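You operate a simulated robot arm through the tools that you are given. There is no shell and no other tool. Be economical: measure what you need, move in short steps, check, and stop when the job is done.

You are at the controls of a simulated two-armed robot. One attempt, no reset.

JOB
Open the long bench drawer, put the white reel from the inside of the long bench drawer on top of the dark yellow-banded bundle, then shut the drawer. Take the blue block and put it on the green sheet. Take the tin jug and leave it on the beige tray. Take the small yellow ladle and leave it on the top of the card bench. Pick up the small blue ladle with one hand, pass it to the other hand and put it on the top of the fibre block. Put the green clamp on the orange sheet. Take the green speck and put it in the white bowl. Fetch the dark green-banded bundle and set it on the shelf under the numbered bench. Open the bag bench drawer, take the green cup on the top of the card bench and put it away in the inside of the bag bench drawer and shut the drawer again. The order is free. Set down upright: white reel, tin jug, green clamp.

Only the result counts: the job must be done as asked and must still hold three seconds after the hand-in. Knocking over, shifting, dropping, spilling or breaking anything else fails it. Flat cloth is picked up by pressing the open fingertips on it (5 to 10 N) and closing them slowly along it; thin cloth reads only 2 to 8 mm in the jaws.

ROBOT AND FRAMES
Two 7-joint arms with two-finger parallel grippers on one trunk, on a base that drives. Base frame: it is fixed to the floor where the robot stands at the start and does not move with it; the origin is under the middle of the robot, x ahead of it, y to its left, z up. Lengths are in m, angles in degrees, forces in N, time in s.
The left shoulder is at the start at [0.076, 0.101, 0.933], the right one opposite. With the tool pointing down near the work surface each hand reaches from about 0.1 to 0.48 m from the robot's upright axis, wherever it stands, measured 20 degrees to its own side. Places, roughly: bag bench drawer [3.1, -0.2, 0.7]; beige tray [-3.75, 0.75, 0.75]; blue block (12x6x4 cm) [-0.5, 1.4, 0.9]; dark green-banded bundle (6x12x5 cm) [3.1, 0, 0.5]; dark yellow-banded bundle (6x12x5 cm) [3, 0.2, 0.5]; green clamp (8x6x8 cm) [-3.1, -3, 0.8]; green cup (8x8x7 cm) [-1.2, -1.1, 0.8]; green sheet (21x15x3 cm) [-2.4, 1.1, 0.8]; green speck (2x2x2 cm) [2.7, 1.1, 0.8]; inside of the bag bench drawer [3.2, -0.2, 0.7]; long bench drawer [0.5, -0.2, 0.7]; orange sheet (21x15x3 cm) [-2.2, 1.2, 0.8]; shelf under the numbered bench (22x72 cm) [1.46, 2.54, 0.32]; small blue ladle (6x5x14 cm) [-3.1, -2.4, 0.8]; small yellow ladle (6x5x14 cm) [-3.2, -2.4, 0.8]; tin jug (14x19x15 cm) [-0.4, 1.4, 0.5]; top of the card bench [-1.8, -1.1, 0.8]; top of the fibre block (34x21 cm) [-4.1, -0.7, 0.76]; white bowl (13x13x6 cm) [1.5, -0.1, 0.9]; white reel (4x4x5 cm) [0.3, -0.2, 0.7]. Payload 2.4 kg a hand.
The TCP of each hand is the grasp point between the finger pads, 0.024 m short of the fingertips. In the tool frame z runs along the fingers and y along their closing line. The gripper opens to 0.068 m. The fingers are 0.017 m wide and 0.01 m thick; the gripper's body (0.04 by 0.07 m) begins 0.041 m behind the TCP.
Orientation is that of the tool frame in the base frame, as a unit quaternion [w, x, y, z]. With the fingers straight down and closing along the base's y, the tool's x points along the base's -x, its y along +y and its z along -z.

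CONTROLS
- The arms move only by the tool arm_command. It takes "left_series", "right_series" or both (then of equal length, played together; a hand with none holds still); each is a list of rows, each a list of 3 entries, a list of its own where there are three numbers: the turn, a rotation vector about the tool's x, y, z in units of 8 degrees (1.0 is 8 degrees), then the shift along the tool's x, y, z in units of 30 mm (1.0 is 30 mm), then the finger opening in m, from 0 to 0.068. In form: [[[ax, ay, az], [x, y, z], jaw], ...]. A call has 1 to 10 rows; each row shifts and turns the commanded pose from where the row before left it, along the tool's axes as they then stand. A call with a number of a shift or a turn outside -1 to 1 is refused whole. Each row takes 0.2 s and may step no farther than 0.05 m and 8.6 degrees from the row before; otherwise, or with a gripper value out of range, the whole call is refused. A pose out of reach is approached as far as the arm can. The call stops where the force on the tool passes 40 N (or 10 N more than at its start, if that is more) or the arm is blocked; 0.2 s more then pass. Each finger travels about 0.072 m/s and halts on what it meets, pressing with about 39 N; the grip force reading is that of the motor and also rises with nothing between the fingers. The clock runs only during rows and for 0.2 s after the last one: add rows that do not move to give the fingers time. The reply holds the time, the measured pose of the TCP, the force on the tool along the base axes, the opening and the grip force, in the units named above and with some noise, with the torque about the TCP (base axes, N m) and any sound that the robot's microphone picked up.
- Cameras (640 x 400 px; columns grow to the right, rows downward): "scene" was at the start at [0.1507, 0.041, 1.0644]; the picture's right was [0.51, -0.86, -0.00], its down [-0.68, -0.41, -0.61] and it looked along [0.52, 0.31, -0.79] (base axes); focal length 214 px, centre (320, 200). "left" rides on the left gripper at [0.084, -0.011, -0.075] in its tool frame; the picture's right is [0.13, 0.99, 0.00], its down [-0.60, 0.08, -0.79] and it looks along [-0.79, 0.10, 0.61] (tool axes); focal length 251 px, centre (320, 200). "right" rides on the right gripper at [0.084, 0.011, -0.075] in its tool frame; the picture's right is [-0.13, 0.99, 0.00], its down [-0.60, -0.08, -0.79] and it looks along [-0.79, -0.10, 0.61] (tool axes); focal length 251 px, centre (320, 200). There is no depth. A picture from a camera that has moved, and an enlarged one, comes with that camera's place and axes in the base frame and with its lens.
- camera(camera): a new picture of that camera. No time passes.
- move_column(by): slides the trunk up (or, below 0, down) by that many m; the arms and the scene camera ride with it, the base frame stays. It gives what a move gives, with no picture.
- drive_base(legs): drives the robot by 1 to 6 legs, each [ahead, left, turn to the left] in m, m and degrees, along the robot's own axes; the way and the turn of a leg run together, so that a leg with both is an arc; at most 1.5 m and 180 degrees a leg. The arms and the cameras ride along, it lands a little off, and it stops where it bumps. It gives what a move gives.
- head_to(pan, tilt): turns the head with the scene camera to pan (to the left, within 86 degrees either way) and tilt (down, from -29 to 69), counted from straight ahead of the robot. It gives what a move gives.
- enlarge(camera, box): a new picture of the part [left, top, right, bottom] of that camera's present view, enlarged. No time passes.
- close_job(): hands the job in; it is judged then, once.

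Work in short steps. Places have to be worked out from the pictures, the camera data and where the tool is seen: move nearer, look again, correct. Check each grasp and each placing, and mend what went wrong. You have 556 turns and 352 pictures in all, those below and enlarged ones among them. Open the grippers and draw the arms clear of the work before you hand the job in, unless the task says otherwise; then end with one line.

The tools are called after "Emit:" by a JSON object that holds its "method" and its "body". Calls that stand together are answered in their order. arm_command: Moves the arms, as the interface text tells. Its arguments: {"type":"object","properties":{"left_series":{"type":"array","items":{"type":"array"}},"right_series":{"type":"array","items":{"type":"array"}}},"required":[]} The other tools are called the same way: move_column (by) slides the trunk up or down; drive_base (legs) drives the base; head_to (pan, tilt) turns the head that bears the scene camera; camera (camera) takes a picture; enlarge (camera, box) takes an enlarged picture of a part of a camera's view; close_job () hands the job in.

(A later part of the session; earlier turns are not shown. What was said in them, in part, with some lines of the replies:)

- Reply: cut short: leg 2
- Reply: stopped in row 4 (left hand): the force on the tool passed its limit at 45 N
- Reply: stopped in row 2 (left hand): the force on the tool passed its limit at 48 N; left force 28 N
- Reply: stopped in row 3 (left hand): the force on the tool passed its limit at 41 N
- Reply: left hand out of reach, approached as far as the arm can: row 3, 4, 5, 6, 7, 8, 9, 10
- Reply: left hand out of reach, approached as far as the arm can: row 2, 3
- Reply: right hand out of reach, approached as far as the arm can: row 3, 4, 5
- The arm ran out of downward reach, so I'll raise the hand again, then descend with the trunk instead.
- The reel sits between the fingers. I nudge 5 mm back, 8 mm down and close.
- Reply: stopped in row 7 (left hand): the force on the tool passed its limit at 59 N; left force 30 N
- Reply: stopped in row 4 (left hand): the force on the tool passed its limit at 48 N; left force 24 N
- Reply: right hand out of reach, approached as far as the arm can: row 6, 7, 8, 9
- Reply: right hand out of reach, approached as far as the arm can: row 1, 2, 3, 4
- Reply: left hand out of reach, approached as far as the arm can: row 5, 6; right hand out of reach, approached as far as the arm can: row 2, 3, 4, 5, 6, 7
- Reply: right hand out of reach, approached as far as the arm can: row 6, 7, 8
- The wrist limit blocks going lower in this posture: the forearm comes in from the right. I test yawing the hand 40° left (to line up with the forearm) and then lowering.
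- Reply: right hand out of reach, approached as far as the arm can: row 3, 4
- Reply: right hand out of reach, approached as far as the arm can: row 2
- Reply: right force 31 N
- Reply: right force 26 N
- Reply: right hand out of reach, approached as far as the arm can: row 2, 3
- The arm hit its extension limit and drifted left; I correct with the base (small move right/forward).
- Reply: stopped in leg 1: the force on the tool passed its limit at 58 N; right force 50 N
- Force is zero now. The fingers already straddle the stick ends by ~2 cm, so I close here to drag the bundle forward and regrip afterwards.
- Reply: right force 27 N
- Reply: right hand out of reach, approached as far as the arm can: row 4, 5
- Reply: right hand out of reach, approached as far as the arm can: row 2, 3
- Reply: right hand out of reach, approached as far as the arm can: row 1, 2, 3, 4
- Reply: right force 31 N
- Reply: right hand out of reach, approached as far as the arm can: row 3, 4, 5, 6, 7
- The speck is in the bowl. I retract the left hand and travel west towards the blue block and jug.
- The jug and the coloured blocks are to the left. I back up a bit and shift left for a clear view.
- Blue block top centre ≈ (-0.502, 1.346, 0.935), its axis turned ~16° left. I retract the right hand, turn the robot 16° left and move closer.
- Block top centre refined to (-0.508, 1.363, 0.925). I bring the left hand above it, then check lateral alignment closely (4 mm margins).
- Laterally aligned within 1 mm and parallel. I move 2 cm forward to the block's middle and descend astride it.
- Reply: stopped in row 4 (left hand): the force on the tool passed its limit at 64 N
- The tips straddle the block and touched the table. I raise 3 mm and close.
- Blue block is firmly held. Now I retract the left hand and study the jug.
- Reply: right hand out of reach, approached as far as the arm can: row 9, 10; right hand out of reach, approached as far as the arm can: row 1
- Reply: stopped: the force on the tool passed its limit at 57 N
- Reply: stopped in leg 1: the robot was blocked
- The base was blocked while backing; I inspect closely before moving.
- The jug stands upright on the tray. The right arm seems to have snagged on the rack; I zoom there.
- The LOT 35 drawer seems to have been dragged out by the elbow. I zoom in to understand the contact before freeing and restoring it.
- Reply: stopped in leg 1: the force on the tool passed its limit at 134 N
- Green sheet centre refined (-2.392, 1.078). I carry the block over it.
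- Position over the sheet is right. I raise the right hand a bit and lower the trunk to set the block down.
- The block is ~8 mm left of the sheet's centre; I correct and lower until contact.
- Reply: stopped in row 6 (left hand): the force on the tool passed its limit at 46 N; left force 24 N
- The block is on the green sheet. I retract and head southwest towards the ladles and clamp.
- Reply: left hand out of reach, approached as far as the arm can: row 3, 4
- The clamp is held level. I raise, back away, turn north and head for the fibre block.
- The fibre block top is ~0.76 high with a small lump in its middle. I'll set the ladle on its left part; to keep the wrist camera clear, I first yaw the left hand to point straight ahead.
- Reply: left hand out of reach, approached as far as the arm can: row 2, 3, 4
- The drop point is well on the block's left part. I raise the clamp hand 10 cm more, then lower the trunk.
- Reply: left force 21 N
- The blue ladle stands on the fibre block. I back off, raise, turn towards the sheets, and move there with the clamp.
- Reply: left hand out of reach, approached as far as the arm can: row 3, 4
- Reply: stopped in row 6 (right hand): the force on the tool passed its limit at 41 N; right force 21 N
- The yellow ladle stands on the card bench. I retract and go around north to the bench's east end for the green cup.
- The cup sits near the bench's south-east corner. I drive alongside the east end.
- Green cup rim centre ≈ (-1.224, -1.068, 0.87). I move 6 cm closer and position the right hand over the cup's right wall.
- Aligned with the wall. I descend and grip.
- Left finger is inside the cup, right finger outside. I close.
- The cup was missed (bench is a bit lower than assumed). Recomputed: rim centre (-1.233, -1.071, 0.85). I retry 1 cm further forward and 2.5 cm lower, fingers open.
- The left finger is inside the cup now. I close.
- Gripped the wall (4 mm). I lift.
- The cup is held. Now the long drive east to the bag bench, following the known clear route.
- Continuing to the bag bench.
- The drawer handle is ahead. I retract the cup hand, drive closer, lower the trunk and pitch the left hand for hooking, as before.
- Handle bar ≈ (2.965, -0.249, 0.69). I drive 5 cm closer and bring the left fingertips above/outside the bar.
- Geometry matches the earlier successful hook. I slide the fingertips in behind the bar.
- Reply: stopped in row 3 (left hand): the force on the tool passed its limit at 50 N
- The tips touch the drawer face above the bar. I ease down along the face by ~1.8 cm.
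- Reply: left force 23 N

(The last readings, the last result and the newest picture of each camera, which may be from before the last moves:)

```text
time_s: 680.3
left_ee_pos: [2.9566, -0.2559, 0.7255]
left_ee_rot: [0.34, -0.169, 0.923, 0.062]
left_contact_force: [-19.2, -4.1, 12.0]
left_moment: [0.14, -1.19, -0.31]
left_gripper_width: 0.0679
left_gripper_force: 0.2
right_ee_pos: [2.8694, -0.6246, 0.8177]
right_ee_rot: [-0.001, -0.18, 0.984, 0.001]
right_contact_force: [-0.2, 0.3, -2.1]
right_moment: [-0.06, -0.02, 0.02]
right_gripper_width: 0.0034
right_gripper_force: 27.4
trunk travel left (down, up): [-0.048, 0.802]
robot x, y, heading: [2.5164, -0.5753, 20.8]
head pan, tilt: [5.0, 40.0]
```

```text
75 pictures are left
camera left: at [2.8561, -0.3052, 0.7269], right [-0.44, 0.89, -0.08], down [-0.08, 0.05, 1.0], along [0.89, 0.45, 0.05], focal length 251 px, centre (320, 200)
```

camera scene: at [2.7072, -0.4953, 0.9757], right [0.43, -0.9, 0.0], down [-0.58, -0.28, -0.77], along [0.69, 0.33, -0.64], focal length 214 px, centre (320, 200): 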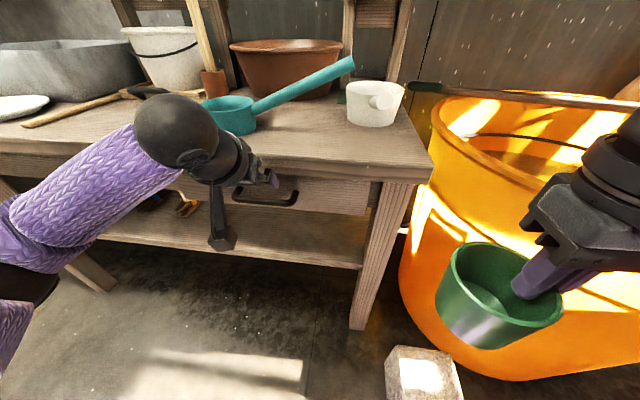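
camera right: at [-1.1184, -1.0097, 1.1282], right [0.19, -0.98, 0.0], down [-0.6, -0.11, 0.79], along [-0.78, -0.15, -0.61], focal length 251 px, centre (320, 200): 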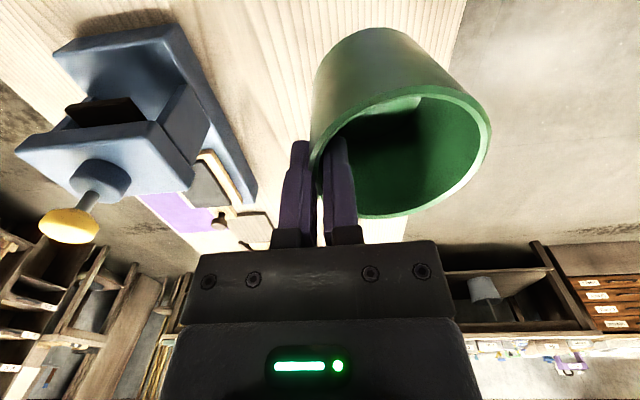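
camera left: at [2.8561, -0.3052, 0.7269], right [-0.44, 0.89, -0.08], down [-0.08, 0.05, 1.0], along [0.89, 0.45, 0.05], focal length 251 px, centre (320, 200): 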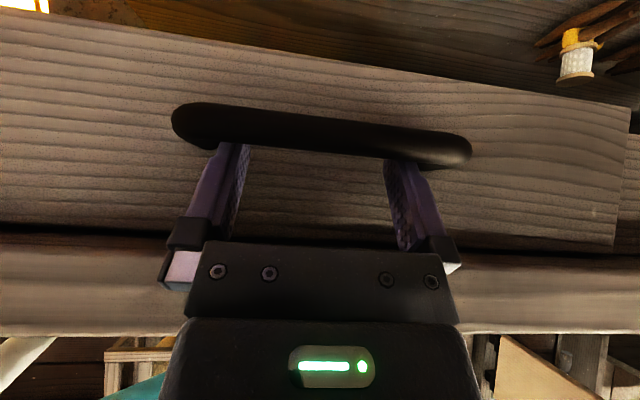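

Fingertips are hooked behind the bar. I pull straight back slowly.

Emit:
{"method": "arm_command", "body": {"left_series": [[[0, 0, 0], [0.2, 0, -0.12], 0.068], [[0, 0, 0], [0.2, 0, -0.17], 0.068], [[0, 0, 0], [0.2, 0, -0.17], 0.068], [[0, 0, 0], [0.2, 0, -0.17], 0.068], [[0, 0, 0], [0.2, 0, -0.17], 0.068], [[0, 0, 0], [0.2, 0, -0.17], 0.068]]}}

Emit:
{"method": "camera", "body": {"camera": "left"}}

```text
time_s: 681.7
left_ee_pos: [2.9153, -0.2712, 0.7212]
left_ee_rot: [0.337, -0.169, 0.924, 0.063]
left_contact_force: [0.5, 0.1, 0.5]
left_moment: [-0.03, -0.01, 0.03]
left_gripper_width: 0.068
left_gripper_force: 0.1
right_ee_pos: [2.8714, -0.6227, 0.8156]
right_ee_rot: [-0.002, -0.18, 0.984, 0.0]
right_contact_force: [-0.9, -1.0, -0.7]
right_moment: [-0.01, 0.0, -0.01]
right_gripper_width: 0.0032
right_gripper_force: 27.6
trunk travel left (down, up): [-0.048, 0.802]
robot x, y, heading: [2.5175, -0.5805, 21.0]
head pan, tilt: [5.0, 40.0]
```

```text
74 pictures are left
camera left: at [2.8142, -0.3208, 0.7243], right [-0.44, 0.89, -0.08], down [-0.07, 0.05, 1.0], along [0.89, 0.45, 0.04], focal length 251 px, centre (320, 200)
```

left: 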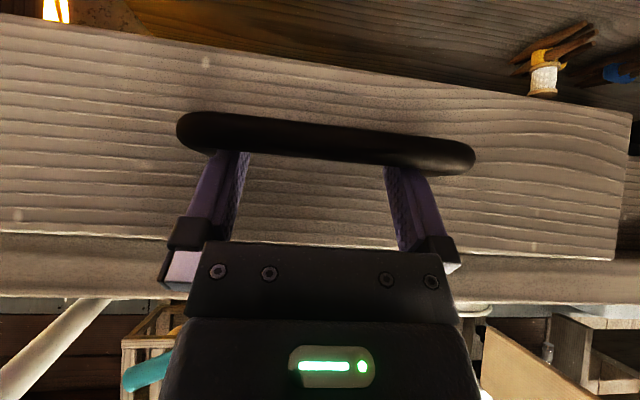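

The drawer follows. I pull it further by driving the base back 18 cm.

Emit:
{"method": "drive_base", "body": {"legs": [[-0.18, 0, 0]]}}

Emit:
{"method": "camera", "body": {"camera": "scene"}}

Emit:
{"method": "camera", "body": {"camera": "left"}}

```text
time_s: 683.2
left_ee_pos: [2.7476, -0.3343, 0.7201]
left_ee_rot: [0.337, -0.171, 0.924, 0.063]
left_contact_force: [-3.6, 11.3, -2.0]
left_moment: [0.24, 0.11, 0.06]
left_gripper_width: 0.0589
left_gripper_force: 0.0
right_ee_pos: [2.7039, -0.6855, 0.8161]
right_ee_rot: [-0.001, -0.18, 0.984, 0.0]
right_contact_force: [0.4, 0.6, -0.9]
right_moment: [-0.07, -0.01, 0.0]
right_gripper_width: 0.0034
right_gripper_force: 27.4
trunk travel left (down, up): [-0.048, 0.802]
robot x, y, heading: [2.3483, -0.6429, 20.9]
head pan, tilt: [5.0, 40.0]
```

```text
73 pictures are left
camera scene: at [2.5401, -0.5571, 0.9757], right [0.44, -0.9, 0.0], down [-0.58, -0.28, -0.77], along [0.69, 0.33, -0.64], focal length 214 px, centre (320, 200)
```

scene: 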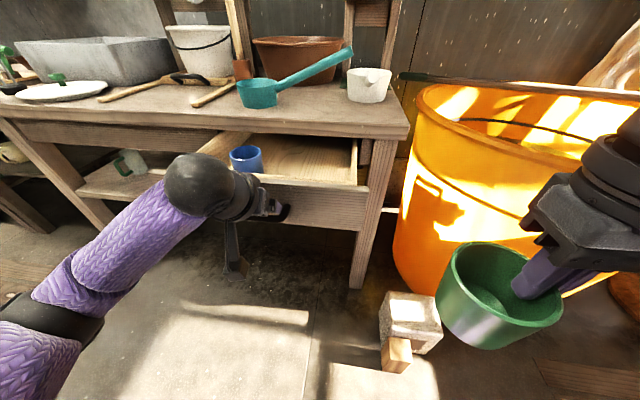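

```text
72 pictures are left
camera left: at [2.6471, -0.3828, 0.7242], right [-0.45, 0.89, -0.08], down [-0.07, 0.06, 1.0], along [0.89, 0.45, 0.04], focal length 251 px, centre (320, 200)
```

left: 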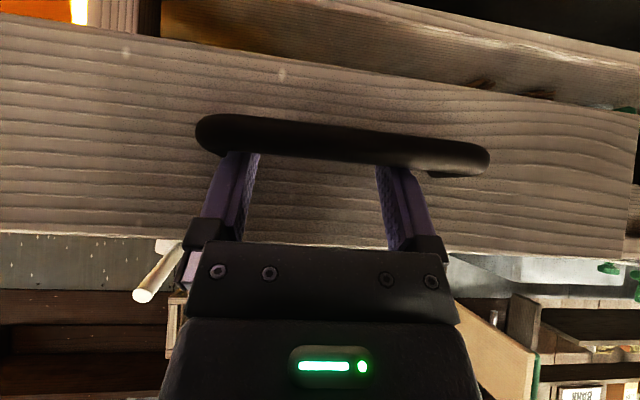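

The drawer is open ~20 cm (a blue cup is inside at left). I unhook the left hand, raise and straighten it.

Emit:
{"method": "arm_command", "body": {"left_series": [[[0, 0, 0], [-0.2, -0.1, 0], 0.064], [[0, 0, 0], [-0.1, 0, -0.5], 0.06], [[0, 0, 0], [0, 0, -0.8], 0.06], [[0, 0, 0], [0, 0, -0.8], 0.06], [[0, 0, 0], [-0.643, 0, -0.766], 0.06], [[0, 0, 0], [-0.643, 0, -0.766], 0.06], [[0, 0, 0], [-0.643, 0, -0.766], 0.06], [[0, 0, 0], [-0.643, 0, -0.766], 0.06]]}}

Emit:
{"method": "move_column", "body": {"by": 0.25}}

Emit:
{"method": "arm_command", "body": {"left_series": [[[0, 1, 0], [0, 0, 0], 0.06], [[0, 1, 0], [0, 0, 0], 0.06], [[0, 1, 0], [0, 0, 0], 0.06], [[0, 1, 0], [0, 0, 0], 0.06], [[0, 1, 0], [0, 0.8, 0], 0.06], [[0, 0, 0], [0, 0.8, 0], 0.06]]}}

Emit:
{"method": "head_to", "body": {"pan": -5, "tilt": 55}}

Emit:
{"method": "camera", "body": {"camera": "scene"}}

```text
time_s: 685.0
left_ee_pos: [2.7179, -0.35, 0.8964]
left_ee_rot: [0.337, -0.17, 0.924, 0.062]
left_contact_force: [-0.9, 0.0, 0.5]
left_moment: [-0.01, 0.02, -0.03]
left_gripper_width: 0.0599
left_gripper_force: 0.1
right_ee_pos: [2.704, -0.6854, 0.8155]
right_ee_rot: [-0.002, -0.181, 0.984, 0.001]
right_contact_force: [0.5, 0.7, -1.2]
right_moment: [-0.04, 0.0, 0.01]
right_gripper_width: 0.0035
right_gripper_force: 27.4
trunk travel left (down, up): [-0.048, 0.802]
robot x, y, heading: [2.3479, -0.6408, 20.8]
head pan, tilt: [5.0, 40.0]
```

```text
time_s: 687.6
left_ee_pos: [2.7181, -0.3488, 1.1443]
left_ee_rot: [0.338, -0.17, 0.924, 0.063]
left_contact_force: [-1.3, -0.6, -0.2]
left_moment: [0.0, 0.01, 0.02]
left_gripper_width: 0.0599
left_gripper_force: 0.0
right_ee_pos: [2.7047, -0.686, 1.0663]
right_ee_rot: [-0.002, -0.181, 0.984, 0.001]
right_contact_force: [-0.6, 0.3, -1.4]
right_moment: [-0.01, -0.02, 0.02]
right_gripper_width: 0.0035
right_gripper_force: 27.0
trunk travel left (down, up): [-0.298, 0.552]
robot x, y, heading: [2.352, -0.6395, 20.7]
head pan, tilt: [5.0, 40.0]
```

```text
time_s: 689.0
left_ee_pos: [2.701, -0.305, 1.1447]
left_ee_rot: [0.001, -0.181, 0.983, 0.001]
left_contact_force: [0.1, -0.1, -0.6]
left_moment: [0.02, -0.01, -0.04]
left_gripper_width: 0.06
left_gripper_force: 0.2
right_ee_pos: [2.7034, -0.6852, 1.0661]
right_ee_rot: [-0.002, -0.18, 0.984, 0.001]
right_contact_force: [0.9, -0.8, -1.4]
right_moment: [-0.03, -0.02, -0.04]
right_gripper_width: 0.0034
right_gripper_force: 27.0
trunk travel left (down, up): [-0.298, 0.552]
robot x, y, heading: [2.3502, -0.6418, 21.1]
head pan, tilt: [5.0, 40.0]
```

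```text
time_s: 689.8
left_ee_pos: [2.7004, -0.3045, 1.1449]
left_ee_rot: [0.001, -0.182, 0.983, 0.002]
left_contact_force: [-0.1, 0.2, 0.0]
left_moment: [0.02, 0.02, 0.0]
left_gripper_width: 0.06
left_gripper_force: 0.2
right_ee_pos: [2.7046, -0.6868, 1.0669]
right_ee_rot: [-0.002, -0.18, 0.984, 0.0]
right_contact_force: [-0.2, -0.3, -2.0]
right_moment: [-0.05, -0.02, 0.02]
right_gripper_width: 0.0034
right_gripper_force: 26.8
trunk travel left (down, up): [-0.298, 0.552]
robot x, y, heading: [2.3496, -0.6441, 20.8]
head pan, tilt: [-5.0, 55.0]
```

```text
71 pictures are left
camera scene: at [2.4661, -0.6009, 1.2117], right [0.27, -0.96, 0.0], down [-0.79, -0.22, -0.57], along [0.55, 0.16, -0.82], focal length 214 px, centre (320, 200)
```

scene: 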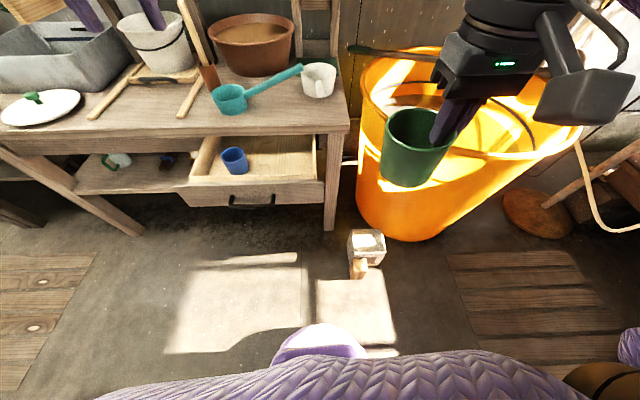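

The free space in the drawer is at right, around (2.94, -0.34). I drive closer and move the cup over it.

Emit:
{"method": "drive_base", "body": {"legs": [[0.18, 0.16, 0]]}}

Emit:
{"method": "camera", "body": {"camera": "scene"}}

```text
time_s: 691.5
left_ee_pos: [2.8129, -0.092, 1.1449]
left_ee_rot: [0.001, -0.181, 0.983, 0.0]
left_contact_force: [-0.6, 0.7, -0.4]
left_moment: [0.0, -0.01, 0.02]
left_gripper_width: 0.0597
left_gripper_force: 0.1
right_ee_pos: [2.8166, -0.4727, 1.0665]
right_ee_rot: [-0.001, -0.179, 0.984, 0.0]
right_contact_force: [0.1, -0.4, -1.0]
right_moment: [-0.03, -0.03, -0.01]
right_gripper_width: 0.0034
right_gripper_force: 27.2
trunk travel left (down, up): [-0.298, 0.552]
robot x, y, heading: [2.4604, -0.4286, 20.8]
head pan, tilt: [-5.0, 55.0]
```

```text
70 pictures are left
camera scene: at [2.5778, -0.3874, 1.2116], right [0.27, -0.96, 0.0], down [-0.79, -0.22, -0.57], along [0.55, 0.16, -0.82], focal length 214 px, centre (320, 200)
```

scene: 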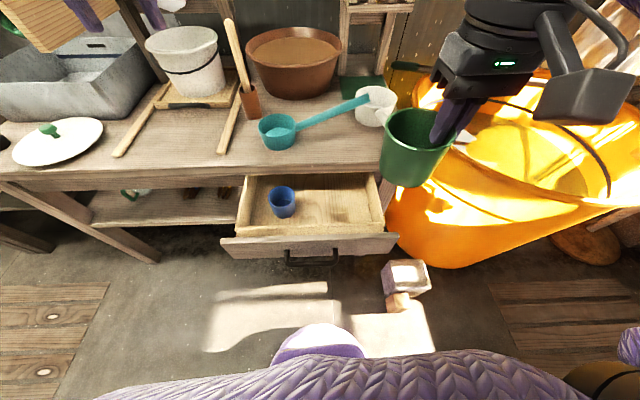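

Emit:
{"method": "arm_command", "body": {"right_series": [[[0, 0, 0], [-0.933, 0.264, 0], 0.0], [[0, 0, 0], [-0.933, 0.264, 0], 0.0], [[0, 0, 0], [-0.933, 0.264, 0], 0.0], [[0, 0, 0], [-0.933, 0.264, 0], 0.0], [[0, 0, 0], [-0.933, 0.264, 0], 0.0], [[0, 0, 0], [-0.933, 0.264, 0], 0.0]]}}

Emit:
{"method": "move_column", "body": {"by": -0.16}}

Emit:
{"method": "camera", "body": {"camera": "scene"}}

Emit:
{"method": "camera", "body": {"camera": "right"}}

```text
time_s: 692.9
left_ee_pos: [2.8117, -0.091, 1.1455]
left_ee_rot: [0.001, -0.182, 0.983, 0.002]
left_contact_force: [-0.2, -0.2, -0.3]
left_moment: [0.0, 0.02, -0.03]
left_gripper_width: 0.0601
left_gripper_force: 0.1
right_ee_pos: [2.9552, -0.369, 1.0665]
right_ee_rot: [0.0, -0.181, 0.983, -0.001]
right_contact_force: [0.1, -0.8, -1.9]
right_moment: [-0.02, 0.01, 0.0]
right_gripper_width: 0.0034
right_gripper_force: 27.6
trunk travel left (down, up): [-0.298, 0.552]
robot x, y, heading: [2.4625, -0.4268, 20.9]
head pan, tilt: [-5.0, 55.0]
```

```text
time_s: 694.8
left_ee_pos: [2.812, -0.0925, 0.985]
left_ee_rot: [0.001, -0.18, 0.984, 0.001]
left_contact_force: [-0.4, -0.1, -0.1]
left_moment: [0.0, -0.03, 0.0]
left_gripper_width: 0.06
left_gripper_force: 0.1
right_ee_pos: [2.9563, -0.3698, 0.9063]
right_ee_rot: [0.0, -0.18, 0.984, 0.001]
right_contact_force: [-0.3, -0.4, -1.3]
right_moment: [-0.01, 0.01, 0.01]
right_gripper_width: 0.0034
right_gripper_force: 27.5
trunk travel left (down, up): [-0.138, 0.712]
robot x, y, heading: [2.4641, -0.4284, 20.6]
head pan, tilt: [-5.0, 55.0]
```

```text
69 pictures are left
camera scene: at [2.6162, -0.373, 1.0485], right [0.27, -0.96, 0.0], down [-0.79, -0.22, -0.57], along [0.55, 0.16, -0.82], focal length 214 px, centre (320, 200)
```

scene: 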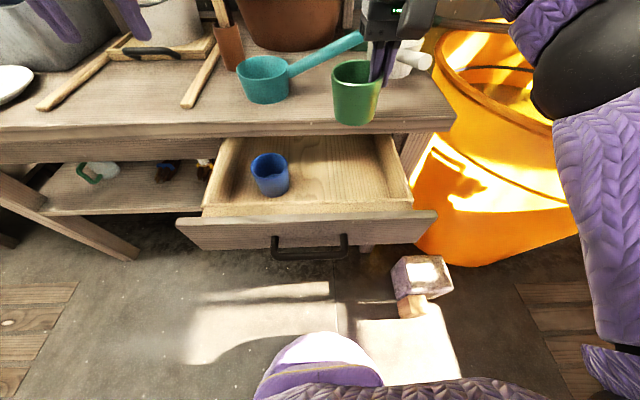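

```text
68 pictures are left
camera right: at [2.8746, -0.3886, 0.9809], right [-0.23, 0.97, 0.0], down [0.59, 0.14, 0.79], along [0.77, 0.18, -0.61], focal length 251 px, centre (320, 200)
```

right: 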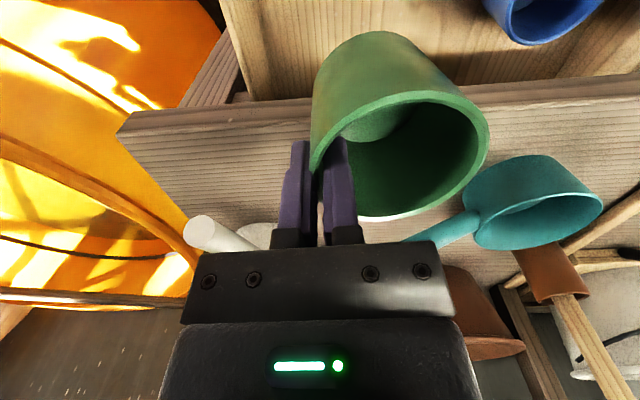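

The cup is over the drawer opening, clear of the bench edge. I lower with the trunk 12 cm, then check.

Emit:
{"method": "move_column", "body": {"by": -0.12}}

Emit:
{"method": "camera", "body": {"camera": "right"}}

Emit:
{"method": "camera", "body": {"camera": "scene"}}

```text
time_s: 696.3
left_ee_pos: [2.8131, -0.0928, 0.8658]
left_ee_rot: [0.002, -0.181, 0.983, 0.0]
left_contact_force: [-0.3, 0.6, 0.8]
left_moment: [0.0, 0.02, 0.03]
left_gripper_width: 0.06
left_gripper_force: 0.1
right_ee_pos: [2.9572, -0.3701, 0.786]
right_ee_rot: [-0.001, -0.18, 0.984, 0.001]
right_contact_force: [-0.2, 0.4, -1.1]
right_moment: [-0.08, -0.02, 0.01]
right_gripper_width: 0.0034
right_gripper_force: 27.0
trunk travel left (down, up): [-0.018, 0.832]
robot x, y, heading: [2.4639, -0.4298, 20.9]
head pan, tilt: [-5.0, 55.0]
```

```text
67 pictures are left
camera right: at [2.8746, -0.3887, 0.8609], right [-0.23, 0.97, 0.0], down [0.59, 0.14, 0.79], along [0.77, 0.18, -0.61], focal length 251 px, centre (320, 200)
```

right: 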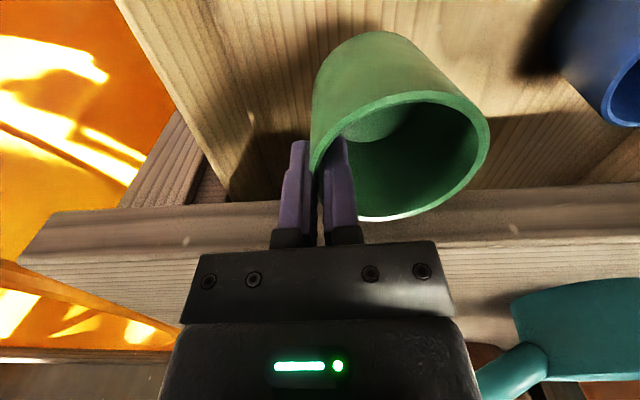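

```text
66 pictures are left
camera scene: at [2.6552, -0.3582, 0.9236], right [0.27, -0.96, 0.0], down [-0.79, -0.22, -0.57], along [0.55, 0.16, -0.82], focal length 214 px, centre (320, 200)
```

scene: 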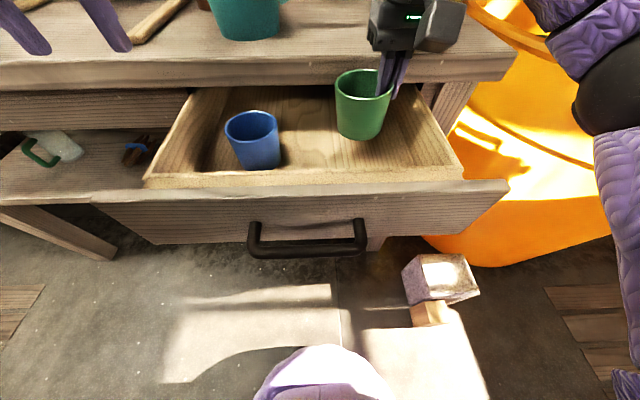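

The cup is inside the drawer. I lower in small steps to the floor.

Emit:
{"method": "arm_command", "body": {"right_series": [[[0, 0, 0], [0, 0, 0.4], 0.0], [[0, 0, 0], [0, 0, 0.4], 0.0], [[0, 0, 0], [0, 0, 0.2], 0.0], [[0, 0, 0], [0, 0, 0.15], 0.0], [[0, 0, 0], [0, 0, 0.15], 0.0], [[0, 0, 0], [0, 0, 0.15], 0.0], [[0, 0, 0], [0, 0, 0], 0.0]]}}

Emit:
{"method": "camera", "body": {"camera": "scene"}}

```text
time_s: 697.9
left_ee_pos: [2.8119, -0.092, 0.8651]
left_ee_rot: [0.001, -0.181, 0.983, 0.001]
left_contact_force: [0.3, 0.2, 0.0]
left_moment: [0.0, 0.05, -0.01]
left_gripper_width: 0.06
left_gripper_force: 0.0
right_ee_pos: [2.9553, -0.369, 0.7422]
right_ee_rot: [-0.002, -0.18, 0.984, 0.0]
right_contact_force: [-1.4, -1.1, -0.3]
right_moment: [-0.07, -0.17, 0.0]
right_gripper_width: 0.0032
right_gripper_force: 27.2
trunk travel left (down, up): [-0.018, 0.832]
robot x, y, heading: [2.4616, -0.4244, 20.8]
head pan, tilt: [-5.0, 55.0]
```

```text
65 pictures are left
camera scene: at [2.655, -0.3582, 0.9236], right [0.27, -0.96, 0.0], down [-0.79, -0.22, -0.57], along [0.55, 0.16, -0.82], focal length 214 px, centre (320, 200)
```

scene: 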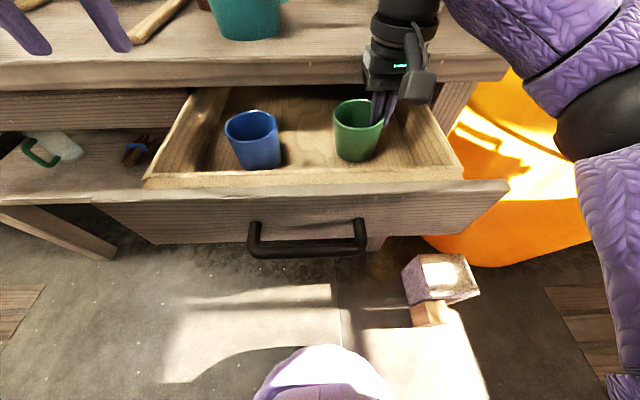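

Emit:
{"method": "arm_command", "body": {"right_series": [[[0, 0, 0], [0, 0, 0.12], 0.0], [[0, 0, 0], [0, 0, 0.12], 0.0], [[0, 0, 0], [0, 0, 0.12], 0.0], [[0, 0, 0], [0, 0, 0], 0.0]]}}

```text
time_s: 698.9
left_ee_pos: [2.8124, -0.0919, 0.8662]
left_ee_rot: [0.002, -0.181, 0.983, 0.002]
left_contact_force: [-0.2, 0.6, 0.1]
left_moment: [0.01, -0.01, 0.03]
left_gripper_width: 0.0598
left_gripper_force: 0.0
right_ee_pos: [2.9558, -0.3704, 0.7329]
right_ee_rot: [0.0, -0.179, 0.984, 0.001]
right_contact_force: [2.4, -6.5, 17.3]
right_moment: [0.34, 0.54, 0.12]
right_gripper_width: 0.0037
right_gripper_force: 27.1
trunk travel left (down, up): [-0.018, 0.832]
robot x, y, heading: [2.4637, -0.428, 21.0]
head pan, tilt: [-5.0, 55.0]
```

Contact (17 N). I ease up and release, then lift out.

Emit:
{"method": "arm_command", "body": {"right_series": [[[0, 0, 0], [0, 0, -0.05], 0.0], [[0, 0, 0], [0, 0, 0], 0.01], [[0, 0, 0], [0, 0, 0], 0.02], [[0, 0, 0], [0, 0, 0], 0.035], [[0, 0, 0], [0, 0, 0], 0.035], [[0, 0, 0], [0, 0, -0.6], 0.035], [[0, 0, 0], [0, 0, -1], 0.035], [[0, 0, 0], [0, 0, -1], 0.035], [[0, 0, 0], [0, 0, -1], 0.035], [[0, 0, 0], [0, 0, -1], 0.035]]}}

Emit:
{"method": "camera", "body": {"camera": "scene"}}

```text
time_s: 701.1
left_ee_pos: [2.8129, -0.0909, 0.8652]
left_ee_rot: [0.0, -0.181, 0.983, 0.0]
left_contact_force: [-0.4, -0.2, 0.2]
left_moment: [0.0, 0.04, -0.02]
left_gripper_width: 0.0601
left_gripper_force: 0.1
right_ee_pos: [2.9576, -0.3687, 0.8713]
right_ee_rot: [-0.002, -0.18, 0.984, 0.0]
right_contact_force: [0.0, 0.3, -0.1]
right_moment: [0.01, -0.04, 0.01]
right_gripper_width: 0.0348
right_gripper_force: 0.0
trunk travel left (down, up): [-0.018, 0.832]
robot x, y, heading: [2.4631, -0.4249, 20.8]
head pan, tilt: [-5.0, 55.0]
```

```text
64 pictures are left
camera scene: at [2.6553, -0.3582, 0.9235], right [0.27, -0.96, 0.0], down [-0.79, -0.22, -0.57], along [0.55, 0.16, -0.82], focal length 214 px, centre (320, 200)
```

scene: 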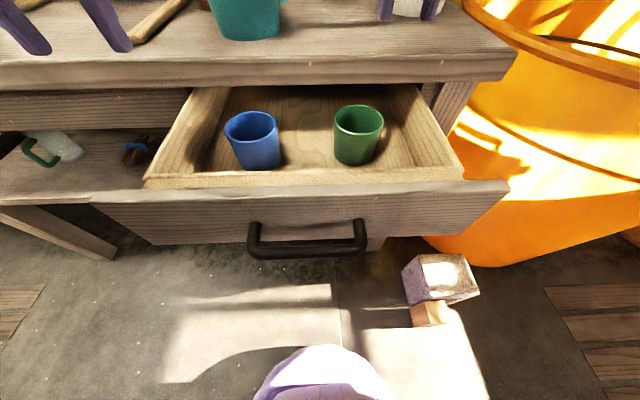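

The green cup stands in the drawer. I retract the right hand, reposition, and prepare the left hand to push the drawer shut.

Emit:
{"method": "arm_command", "body": {"right_series": [[[0, 0, 0], [0.3, 0, -1], 0.035], [[0, 0, 0], [0.8, 0, -0.9], 0.035], [[0, 0, 0], [0.9, -0.3, -0.5], 0.05], [[0, 0, 0], [0.9, -0.3, 0], 0.06], [[0, 0, 0], [0.9, -0.3, 0], 0.068], [[0, 0, 0], [0.5, -0.3, 0], 0.068]]}}

Emit:
{"method": "drive_base", "body": {"legs": [[-0.16, -0.14, 0]]}}

Emit:
{"method": "arm_command", "body": {"left_series": [[[0, -1, 0], [0, 0, 0], 0.068], [[0, -1, 0], [0, 0, 0], 0.068], [[0, -1, 0], [0, 0, 0], 0.068], [[0, -1, 0], [0, 0, 0], 0.068], [[0, -1, 0], [0, 0, 0], 0.068]]}}

Emit:
{"method": "camera", "body": {"camera": "left"}}

Emit:
{"method": "camera", "body": {"camera": "scene"}}

```text
time_s: 702.5
left_ee_pos: [2.8119, -0.0924, 0.8661]
left_ee_rot: [0.002, -0.181, 0.984, 0.001]
left_contact_force: [0.4, -0.2, 0.0]
left_moment: [0.0, -0.01, 0.02]
left_gripper_width: 0.0603
left_gripper_force: 0.0
right_ee_pos: [2.8625, -0.4369, 0.9161]
right_ee_rot: [0.0, -0.18, 0.984, 0.001]
right_contact_force: [0.3, 0.3, 0.5]
right_moment: [0.02, -0.01, 0.02]
right_gripper_width: 0.0678
right_gripper_force: 0.1
right hand out of reach, approached as far as the arm can: row 3, 4, 5, 6
trunk travel left (down, up): [-0.018, 0.832]
robot x, y, heading: [2.4659, -0.4267, 20.7]
head pan, tilt: [-5.0, 55.0]
```

```text
time_s: 704.1
left_ee_pos: [2.7127, -0.2812, 0.8645]
left_ee_rot: [0.001, -0.18, 0.984, 0.001]
left_contact_force: [-0.8, -0.3, -0.8]
left_moment: [0.02, 0.02, -0.02]
left_gripper_width: 0.06
left_gripper_force: 0.0
right_ee_pos: [2.7626, -0.626, 0.9171]
right_ee_rot: [-0.001, -0.179, 0.984, 0.001]
right_contact_force: [-0.3, 0.3, 0.1]
right_moment: [0.01, 0.03, 0.01]
right_gripper_width: 0.0681
right_gripper_force: 0.1
trunk travel left (down, up): [-0.018, 0.832]
robot x, y, heading: [2.3654, -0.6176, 21.1]
head pan, tilt: [-5.0, 55.0]
```

```text
time_s: 705.3
left_ee_pos: [2.7124, -0.2805, 0.865]
left_ee_rot: [0.338, -0.17, 0.923, 0.063]
left_contact_force: [-0.4, -0.2, 0.2]
left_moment: [0.02, -0.03, 0.01]
left_gripper_width: 0.068
left_gripper_force: 0.1
right_ee_pos: [2.7621, -0.6256, 0.9173]
right_ee_rot: [-0.001, -0.18, 0.984, 0.001]
right_contact_force: [-0.1, -0.7, 0.8]
right_moment: [-0.01, 0.0, -0.02]
right_gripper_width: 0.0678
right_gripper_force: 0.0
trunk travel left (down, up): [-0.018, 0.832]
robot x, y, heading: [2.3602, -0.6169, 20.6]
head pan, tilt: [-5.0, 55.0]
```

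```text
63 pictures are left
camera left: at [2.6112, -0.3297, 0.8682], right [-0.45, 0.89, -0.08], down [-0.08, 0.05, 1.0], along [0.89, 0.45, 0.04], focal length 251 px, centre (320, 200)
```

left: 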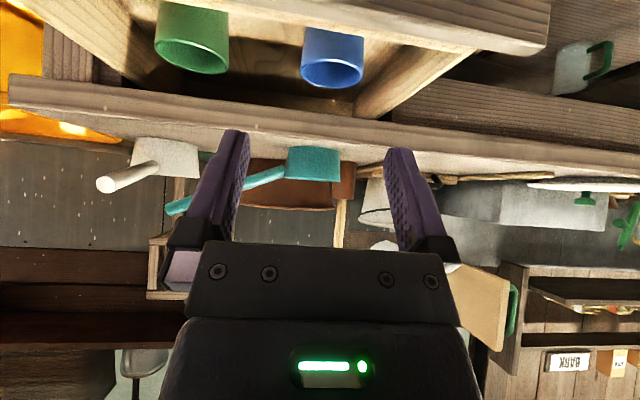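

```text
62 pictures are left
camera scene: at [2.5553, -0.5469, 0.9235], right [0.27, -0.96, 0.0], down [-0.79, -0.22, -0.57], along [0.55, 0.16, -0.82], focal length 214 px, centre (320, 200)
```

scene: 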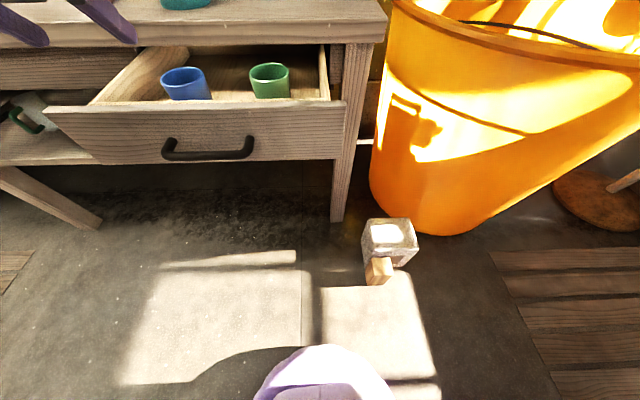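

I bring the left fingertips just above the bar facing the drawer front.

Emit:
{"method": "arm_command", "body": {"left_series": [[[0, 0, 0], [0.567, -0.35, 0.83], 0.068], [[0, 0, 0], [0.567, -0.35, 0.83], 0.068], [[0, 0, 0], [0.567, -0.35, 0.83], 0.068], [[0, 0, 0], [0.567, -0.35, 0.83], 0.068]]}}

Emit:
{"method": "camera", "body": {"camera": "left"}}

```text
time_s: 706.3
left_ee_pos: [2.739, -0.3147, 0.7438]
left_ee_rot: [0.338, -0.17, 0.924, 0.063]
left_contact_force: [0.1, 0.5, -0.4]
left_moment: [-0.02, 0.01, 0.01]
left_gripper_width: 0.068
left_gripper_force: 0.1
right_ee_pos: [2.7624, -0.6264, 0.9175]
right_ee_rot: [-0.001, -0.18, 0.984, 0.0]
right_contact_force: [-0.5, -0.2, 0.2]
right_moment: [0.0, 0.0, -0.01]
right_gripper_width: 0.0679
right_gripper_force: 0.1
trunk travel left (down, up): [-0.018, 0.832]
robot x, y, heading: [2.362, -0.6153, 20.7]
head pan, tilt: [-5.0, 55.0]
```

```text
61 pictures are left
camera left: at [2.6388, -0.364, 0.7475], right [-0.45, 0.89, -0.08], down [-0.07, 0.05, 1.0], along [0.89, 0.45, 0.04], focal length 251 px, centre (320, 200)
```

left: 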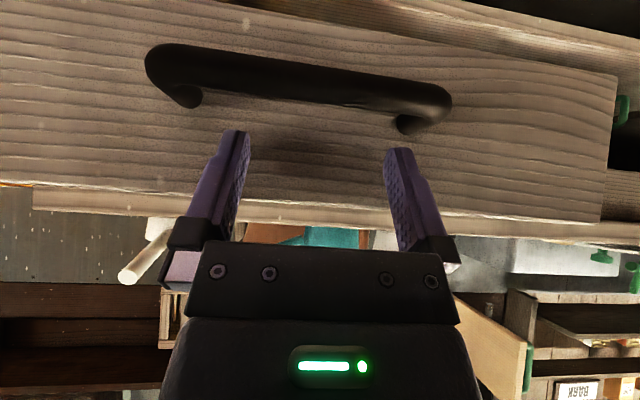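

Right hand up a bit; then I push the drawer in by driving forward 17 cm.

Emit:
{"method": "arm_command", "body": {"right_series": [[[0, 0, 0], [0, 0, -1], 0.068], [[0, 0, 0], [0, 0, -1], 0.068], [[0, 0, 0], [0, 0, -1], 0.068], [[0, 0, 0], [0, 0, -1], 0.068]]}}

Emit:
{"method": "drive_base", "body": {"legs": [[0.15, 0, 0]]}}

Emit:
{"method": "camera", "body": {"camera": "scene"}}

Emit:
{"method": "camera", "body": {"camera": "left"}}

```text
time_s: 707.3
left_ee_pos: [2.74, -0.3154, 0.745]
left_ee_rot: [0.337, -0.169, 0.924, 0.062]
left_contact_force: [-0.2, 0.6, -0.4]
left_moment: [0.0, 0.01, 0.05]
left_gripper_width: 0.0683
left_gripper_force: 0.1
right_ee_pos: [2.7745, -0.5902, 0.9327]
right_ee_rot: [0.0, -0.18, 0.984, 0.003]
right_contact_force: [0.6, 0.7, 0.4]
right_moment: [0.01, -0.04, -0.03]
right_gripper_width: 0.0683
right_gripper_force: 0.1
right hand out of reach, approached as far as the arm can: row 1, 2, 3, 4
trunk travel left (down, up): [-0.018, 0.832]
robot x, y, heading: [2.364, -0.6148, 21.0]
head pan, tilt: [-5.0, 55.0]
```

```text
time_s: 708.7
left_ee_pos: [2.8809, -0.2622, 0.7449]
left_ee_rot: [0.337, -0.17, 0.924, 0.062]
left_contact_force: [0.7, -0.2, -0.4]
left_moment: [-0.01, -0.02, 0.0]
left_gripper_width: 0.068
left_gripper_force: 0.1
right_ee_pos: [2.9141, -0.5369, 0.932]
right_ee_rot: [-0.001, -0.179, 0.984, 0.001]
right_contact_force: [0.6, 0.3, -0.2]
right_moment: [0.02, 0.01, 0.02]
right_gripper_width: 0.0679
right_gripper_force: 0.1
trunk travel left (down, up): [-0.018, 0.832]
robot x, y, heading: [2.505, -0.5637, 20.8]
head pan, tilt: [-5.0, 55.0]
```

```text
60 pictures are left
camera scene: at [2.6958, -0.4939, 0.9236], right [0.27, -0.96, 0.0], down [-0.79, -0.22, -0.57], along [0.55, 0.16, -0.82], focal length 214 px, centre (320, 200)
```

scene: 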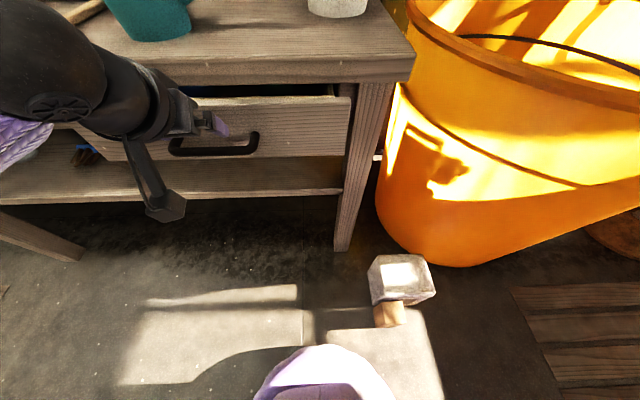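

```text
59 pictures are left
camera left: at [2.7794, -0.311, 0.7479], right [-0.44, 0.89, -0.08], down [-0.07, 0.05, 1.0], along [0.89, 0.45, 0.04], focal length 251 px, centre (320, 200)
```

left: 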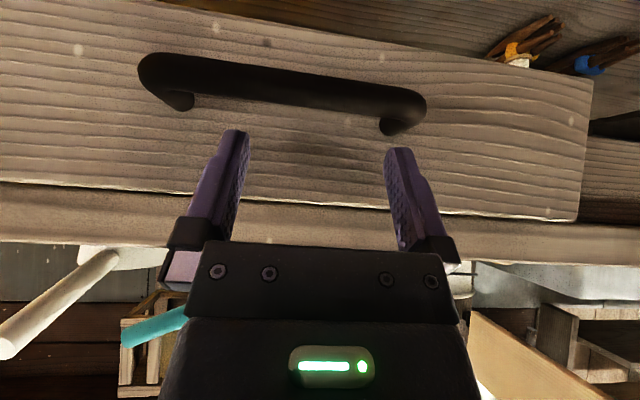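

I push the remaining distance with the arm until it stops.

Emit:
{"method": "arm_command", "body": {"left_series": [[[0, 0, 0], [-0.255, 0, 0.214], 0.068], [[0, 0, 0], [-0.255, 0, 0.214], 0.068], [[0, 0, 0], [-0.255, 0, 0.214], 0.068], [[0, 0, 0], [-0.255, 0, 0.214], 0.068], [[0, 0, 0], [-0.255, 0, 0.214], 0.068], [[0, 0, 0], [-0.255, 0, 0.214], 0.068], [[0, 0, 0], [-0.255, 0, 0.214], 0.068], [[0, 0, 0], [-0.255, 0, 0.214], 0.068], [[0, 0, 0], [-0.255, 0, 0.214], 0.068]]}}

Emit:
{"method": "camera", "body": {"camera": "left"}}

```text
time_s: 710.6
left_ee_pos: [2.9538, -0.2351, 0.7453]
left_ee_rot: [0.334, -0.165, 0.926, 0.064]
left_contact_force: [-27.8, -8.3, 5.8]
left_moment: [0.38, -1.03, -0.84]
left_gripper_width: 0.068
left_gripper_force: 0.1
right_ee_pos: [2.9124, -0.5378, 0.9351]
right_ee_rot: [0.002, -0.181, 0.983, 0.002]
right_contact_force: [-0.1, -0.5, -0.6]
right_moment: [0.01, 0.03, 0.01]
right_gripper_width: 0.0677
right_gripper_force: 0.1
trunk travel left (down, up): [-0.018, 0.832]
robot x, y, heading: [2.5018, -0.5605, 20.8]
head pan, tilt: [-5.0, 55.0]
stopped in row 9 (left hand): the force on the tool passed its limit at 59 N (the readings are from after the stop); the commanded pose is now the measured one
```

```text
58 pictures are left
camera left: at [2.8522, -0.2819, 0.7495], right [-0.44, 0.9, -0.07], down [-0.07, 0.05, 1.0], along [0.9, 0.44, 0.04], focal length 251 px, centre (320, 200)
```

left: 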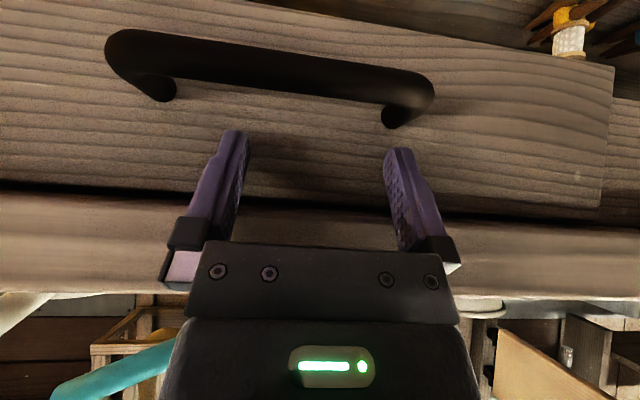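

The drawer is shut (same contact depth as when closed originally). I withdraw the hand and straighten.

Emit:
{"method": "arm_command", "body": {"left_series": [[[0, 0, 0], [0.5, 0, -0.6], 0.068], [[0, 0, 0], [0.6, 0, -0.643], 0.068], [[0, 0, 0], [0, 0, -0.9], 0.068], [[0, 1, 0], [-0.3, 0, -0.5], 0.068], [[0, 1, 0], [-0.3, 0, -0.5], 0.068], [[0, 1, 0], [0, 0, -0.5], 0.068], [[0, 1, 0], [0, 0, -0.5], 0.068], [[0, 1, 0], [0, 0, -0.5], 0.068]]}}

Emit:
{"method": "drive_base", "body": {"legs": [[-0.3, 0, 0]]}}

Emit:
{"method": "head_to", "body": {"pan": 0, "tilt": 30}}

Emit:
{"method": "camera", "body": {"camera": "scene"}}

```text
time_s: 712.4
left_ee_pos: [2.8811, -0.2609, 0.8503]
left_ee_rot: [-0.005, -0.178, 0.984, 0.002]
left_contact_force: [0.5, -0.1, -0.4]
left_moment: [-0.03, 0.02, 0.02]
left_gripper_width: 0.0681
left_gripper_force: 0.1
right_ee_pos: [2.9149, -0.5372, 0.9329]
right_ee_rot: [0.0, -0.181, 0.983, 0.001]
right_contact_force: [0.0, 0.4, -0.1]
right_moment: [-0.01, 0.01, -0.02]
right_gripper_width: 0.0678
right_gripper_force: 0.1
trunk travel left (down, up): [-0.018, 0.832]
robot x, y, heading: [2.5049, -0.564, 20.7]
head pan, tilt: [-5.0, 55.0]
```

```text
time_s: 714.5
left_ee_pos: [2.6028, -0.3678, 0.8494]
left_ee_rot: [-0.004, -0.177, 0.984, 0.003]
left_contact_force: [0.3, -0.4, -0.3]
left_moment: [-0.01, -0.01, 0.02]
left_gripper_width: 0.0681
left_gripper_force: 0.0
right_ee_pos: [2.6368, -0.6428, 0.9327]
right_ee_rot: [-0.001, -0.18, 0.984, 0.002]
right_contact_force: [-0.8, -0.3, 0.4]
right_moment: [-0.02, 0.02, -0.01]
right_gripper_width: 0.0679
right_gripper_force: 0.0
trunk travel left (down, up): [-0.018, 0.832]
robot x, y, heading: [2.2232, -0.6667, 20.6]
head pan, tilt: [-5.0, 55.0]
```

```text
time_s: 715.4
left_ee_pos: [2.6025, -0.3686, 0.8501]
left_ee_rot: [-0.004, -0.177, 0.984, 0.003]
left_contact_force: [-0.2, 0.2, -0.5]
left_moment: [0.03, 0.02, 0.03]
left_gripper_width: 0.068
left_gripper_force: 0.1
right_ee_pos: [2.6364, -0.6436, 0.9325]
right_ee_rot: [0.0, -0.179, 0.984, 0.002]
right_contact_force: [0.2, 0.5, -0.2]
right_moment: [-0.02, 0.0, 0.0]
right_gripper_width: 0.0679
right_gripper_force: 0.1
trunk travel left (down, up): [-0.018, 0.832]
robot x, y, heading: [2.2252, -0.6707, 20.7]
head pan, tilt: [0.0, 30.0]
```

```text
57 pictures are left
camera scene: at [2.4314, -0.5874, 0.9595], right [0.35, -0.94, 0.0], down [-0.47, -0.18, -0.87], along [0.81, 0.31, -0.5], focal length 214 px, centre (320, 200)
```

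scene: 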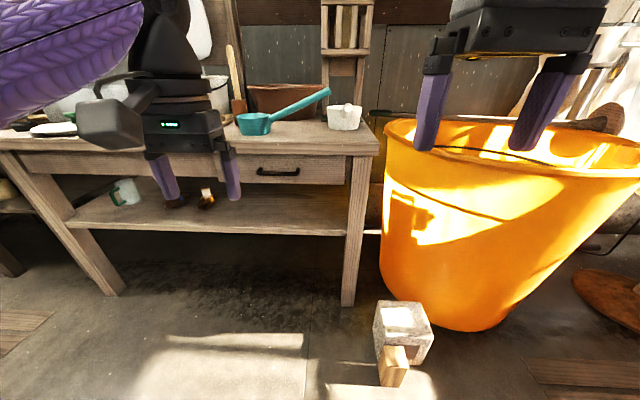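

I verify the reel on the yellow bundle with a zoom.

Emit:
{"method": "drive_base", "body": {"legs": [[-0.1, 0.5, 0]]}}

Emit:
{"method": "head_to", "body": {"pan": -5, "tilt": 25}}

Emit:
{"method": "enlarge", "body": {"camera": "scene", "box": [180, 130, 460, 290]}}

```text
time_s: 718.4
left_ee_pos: [2.3329, 0.0687, 0.8495]
left_ee_rot: [-0.005, -0.186, 0.982, 0.002]
left_contact_force: [-0.1, 0.1, 0.0]
left_moment: [-0.03, -0.02, -0.03]
left_gripper_width: 0.0683
left_gripper_force: 0.0
right_ee_pos: [2.3719, -0.2072, 0.9332]
right_ee_rot: [0.001, -0.188, 0.982, 0.002]
right_contact_force: [0.0, 0.2, -0.5]
right_moment: [0.01, 0.02, -0.02]
right_gripper_width: 0.0681
right_gripper_force: 0.0
trunk travel left (down, up): [-0.018, 0.832]
robot x, y, heading: [1.9612, -0.2385, 21.9]
head pan, tilt: [0.0, 30.0]
stopped in leg 1: the robot was blocked; the commanded pose is now the measured one
```

```text
time_s: 719.1
left_ee_pos: [2.3323, 0.0685, 0.8491]
left_ee_rot: [-0.005, -0.185, 0.983, 0.003]
left_contact_force: [0.7, 0.3, 0.0]
left_moment: [0.04, 0.02, -0.02]
left_gripper_width: 0.0681
left_gripper_force: 0.1
right_ee_pos: [2.3701, -0.2075, 0.9325]
right_ee_rot: [-0.001, -0.189, 0.982, 0.002]
right_contact_force: [-0.1, 0.1, -0.1]
right_moment: [0.01, 0.01, -0.02]
right_gripper_width: 0.068
right_gripper_force: 0.1
trunk travel left (down, up): [-0.018, 0.832]
robot x, y, heading: [1.9566, -0.2381, 21.8]
head pan, tilt: [-5.0, 25.0]
```

```text
2.29 times, centred on (320, 210) of scene
camera zoom: at [2.17, -0.161, 0.9675], right [0.29, -0.96, 0.0], down [-0.41, -0.12, -0.91], along [0.87, 0.26, -0.42], focal length 490 px, centre (320, 177)
```

zoom: 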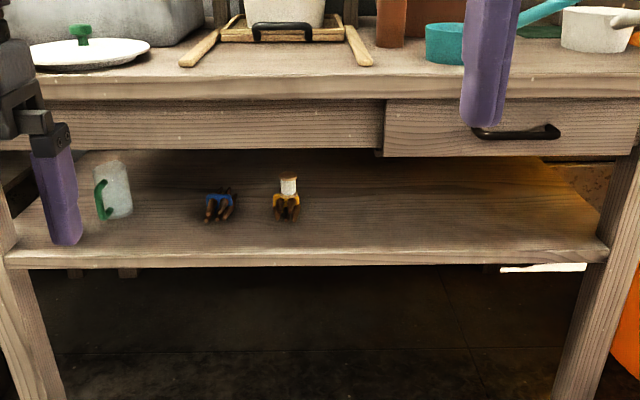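

Reel is on the yellow bundle, drawer flush. The base touched the long bench's end while reversing, so I move off and check the bowl.

Emit:
{"method": "drive_base", "body": {"legs": [[0.12, -0.05, 0]]}}

Emit:
{"method": "move_column", "body": {"by": 0.35}}

Emit:
{"method": "drive_base", "body": {"legs": [[0, 0, 90]]}}

Emit:
{"method": "head_to", "body": {"pan": 75, "tilt": 35}}

Emit:
{"method": "camera", "body": {"camera": "scene"}}

```text
time_s: 720.4
left_ee_pos: [2.4635, 0.0656, 0.8513]
left_ee_rot: [-0.005, -0.186, 0.983, 0.002]
left_contact_force: [-0.1, -0.4, 0.1]
left_moment: [0.03, 0.0, 0.01]
left_gripper_width: 0.0681
left_gripper_force: 0.1
right_ee_pos: [2.4998, -0.2086, 0.9324]
right_ee_rot: [-0.001, -0.188, 0.982, 0.002]
right_contact_force: [-0.3, 0.3, 0.3]
right_moment: [-0.02, 0.02, -0.02]
right_gripper_width: 0.0681
right_gripper_force: 0.0
trunk travel left (down, up): [-0.018, 0.832]
robot x, y, heading: [2.0885, -0.2392, 21.9]
head pan, tilt: [-5.0, 25.0]
```

```text
time_s: 723.8
left_ee_pos: [2.4462, 0.0606, 1.2233]
left_ee_rot: [0.023, -0.186, 0.982, 0.008]
left_contact_force: [0.0, 0.8, 0.3]
left_moment: [-0.01, 0.02, 0.02]
left_gripper_width: 0.0677
left_gripper_force: 0.0
right_ee_pos: [2.4857, -0.2141, 1.2966]
right_ee_rot: [0.02, -0.188, 0.982, 0.006]
right_contact_force: [0.5, -0.1, -0.3]
right_moment: [-0.04, -0.01, -0.01]
right_gripper_width: 0.0679
right_gripper_force: 0.0
trunk travel left (down, up): [-0.368, 0.482]
robot x, y, heading: [2.0918, -0.2379, 21.8]
head pan, tilt: [-5.0, 25.0]
```

```text
time_s: 728.0
left_ee_pos: [1.7906, 0.1199, 1.2237]
left_ee_rot: [-0.011, 0.824, -0.566, -0.022]
left_contact_force: [-0.6, -0.2, -1.1]
left_moment: [-0.03, -0.01, -0.01]
left_gripper_width: 0.0681
left_gripper_force: 0.0
right_ee_pos: [2.0646, 0.1563, 1.2967]
right_ee_rot: [-0.01, 0.826, -0.564, -0.018]
right_contact_force: [-1.2, -1.2, -0.3]
right_moment: [-0.01, -0.04, -0.04]
right_gripper_width: 0.068
right_gripper_force: 0.1
trunk travel left (down, up): [-0.368, 0.482]
robot x, y, heading: [2.0865, -0.2371, 111.2]
head pan, tilt: [-5.0, 25.0]
```

```text
time_s: 729.5
left_ee_pos: [1.7894, 0.1206, 1.2224]
left_ee_rot: [-0.01, 0.824, -0.566, -0.021]
left_contact_force: [-0.7, -0.1, 0.8]
left_moment: [0.0, 0.0, -0.01]
left_gripper_width: 0.0679
left_gripper_force: 0.1
right_ee_pos: [2.0649, 0.1561, 1.2975]
right_ee_rot: [-0.009, 0.826, -0.564, -0.019]
right_contact_force: [0.2, 0.1, -0.1]
right_moment: [0.04, 0.0, 0.0]
right_gripper_width: 0.0681
right_gripper_force: 0.1
trunk travel left (down, up): [-0.368, 0.482]
robot x, y, heading: [2.09, -0.2411, 111.4]
head pan, tilt: [75.0, 35.0]
```

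```text
55 pictures are left
camera scene: at [1.9873, -0.2143, 1.3106], right [-0.11, 0.99, 0.0], down [0.57, 0.06, -0.82], along [-0.81, -0.09, -0.57], focal length 214 px, centre (320, 200)
```

scene: 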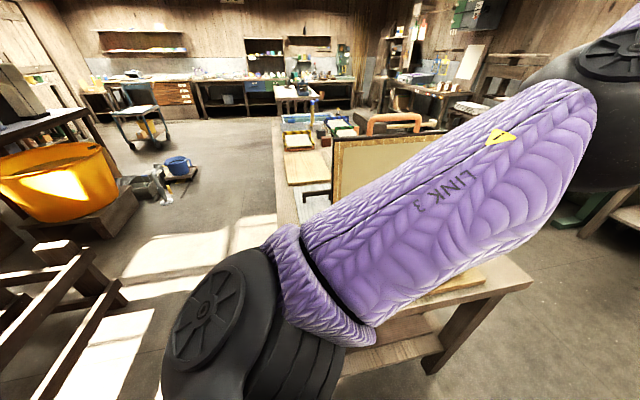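

My arm hides the bowl; I turn to face the bench end.

Emit:
{"method": "drive_base", "body": {"legs": [[0, -0.15, 0], [0, 0, 80]]}}

Emit:
{"method": "head_to", "body": {"pan": -15, "tilt": 40}}

Emit:
{"method": "camera", "body": {"camera": "scene"}}

```text
time_s: 734.3
left_ee_pos: [1.8218, -0.4201, 1.2237]
left_ee_rot: [0.006, 0.995, 0.098, -0.023]
left_contact_force: [0.3, -0.5, -0.2]
left_moment: [0.01, -0.01, -0.02]
left_gripper_width: 0.0679
left_gripper_force: 0.0
right_ee_pos: [1.8317, -0.1427, 1.297]
right_ee_rot: [0.004, 0.995, 0.101, -0.02]
right_contact_force: [0.1, -0.5, -0.1]
right_moment: [-0.01, -0.01, 0.01]
right_gripper_width: 0.0682
right_gripper_force: 0.0
trunk travel left (down, up): [-0.368, 0.482]
robot x, y, heading: [2.2256, -0.1888, -168.7]
head pan, tilt: [75.0, 35.0]
```

```text
time_s: 736.0
left_ee_pos: [1.8214, -0.4193, 1.2238]
left_ee_rot: [0.006, 0.995, 0.098, -0.023]
left_contact_force: [0.1, -0.3, -0.6]
left_moment: [0.03, 0.05, 0.05]
left_gripper_width: 0.068
left_gripper_force: 0.0
right_ee_pos: [1.8316, -0.1426, 1.2971]
right_ee_rot: [0.004, 0.995, 0.1, -0.02]
right_contact_force: [0.4, -0.4, -0.3]
right_moment: [0.01, 0.0, 0.02]
right_gripper_width: 0.0681
right_gripper_force: 0.0
trunk travel left (down, up): [-0.368, 0.482]
robot x, y, heading: [2.2257, -0.1882, -168.5]
head pan, tilt: [-15.0, 40.0]
```

```text
54 pictures are left
camera scene: at [2.1069, -0.1866, 1.303], right [0.06, 1.0, 0.0], down [0.64, -0.04, -0.77], along [-0.76, 0.05, -0.64], focal length 214 px, centre (320, 200)
```

scene: 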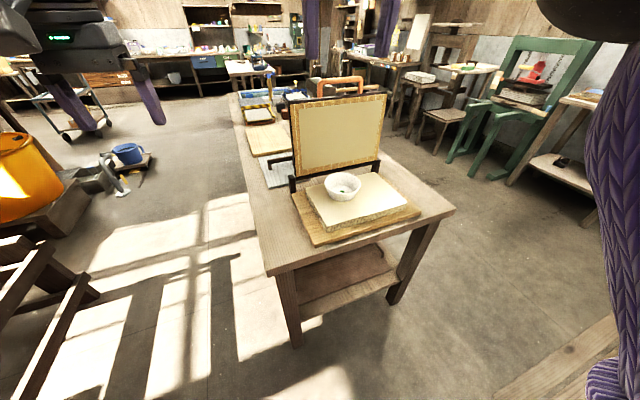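

The bowl is exactly where it was, and the drawer, reel and bundle all look right. Both grippers are open and clear of the work, so I hand in.

Emit:
{"method": "close_job", "body": {}}

```text
The job is handed in.
```

I placed everything as asked and shut both drawers. The rack drawer marked LOT 35 was accidentally pulled out about 11 cm while I backed away from the tin jug, and I pushed it back flush; that could still count as shifting something else.
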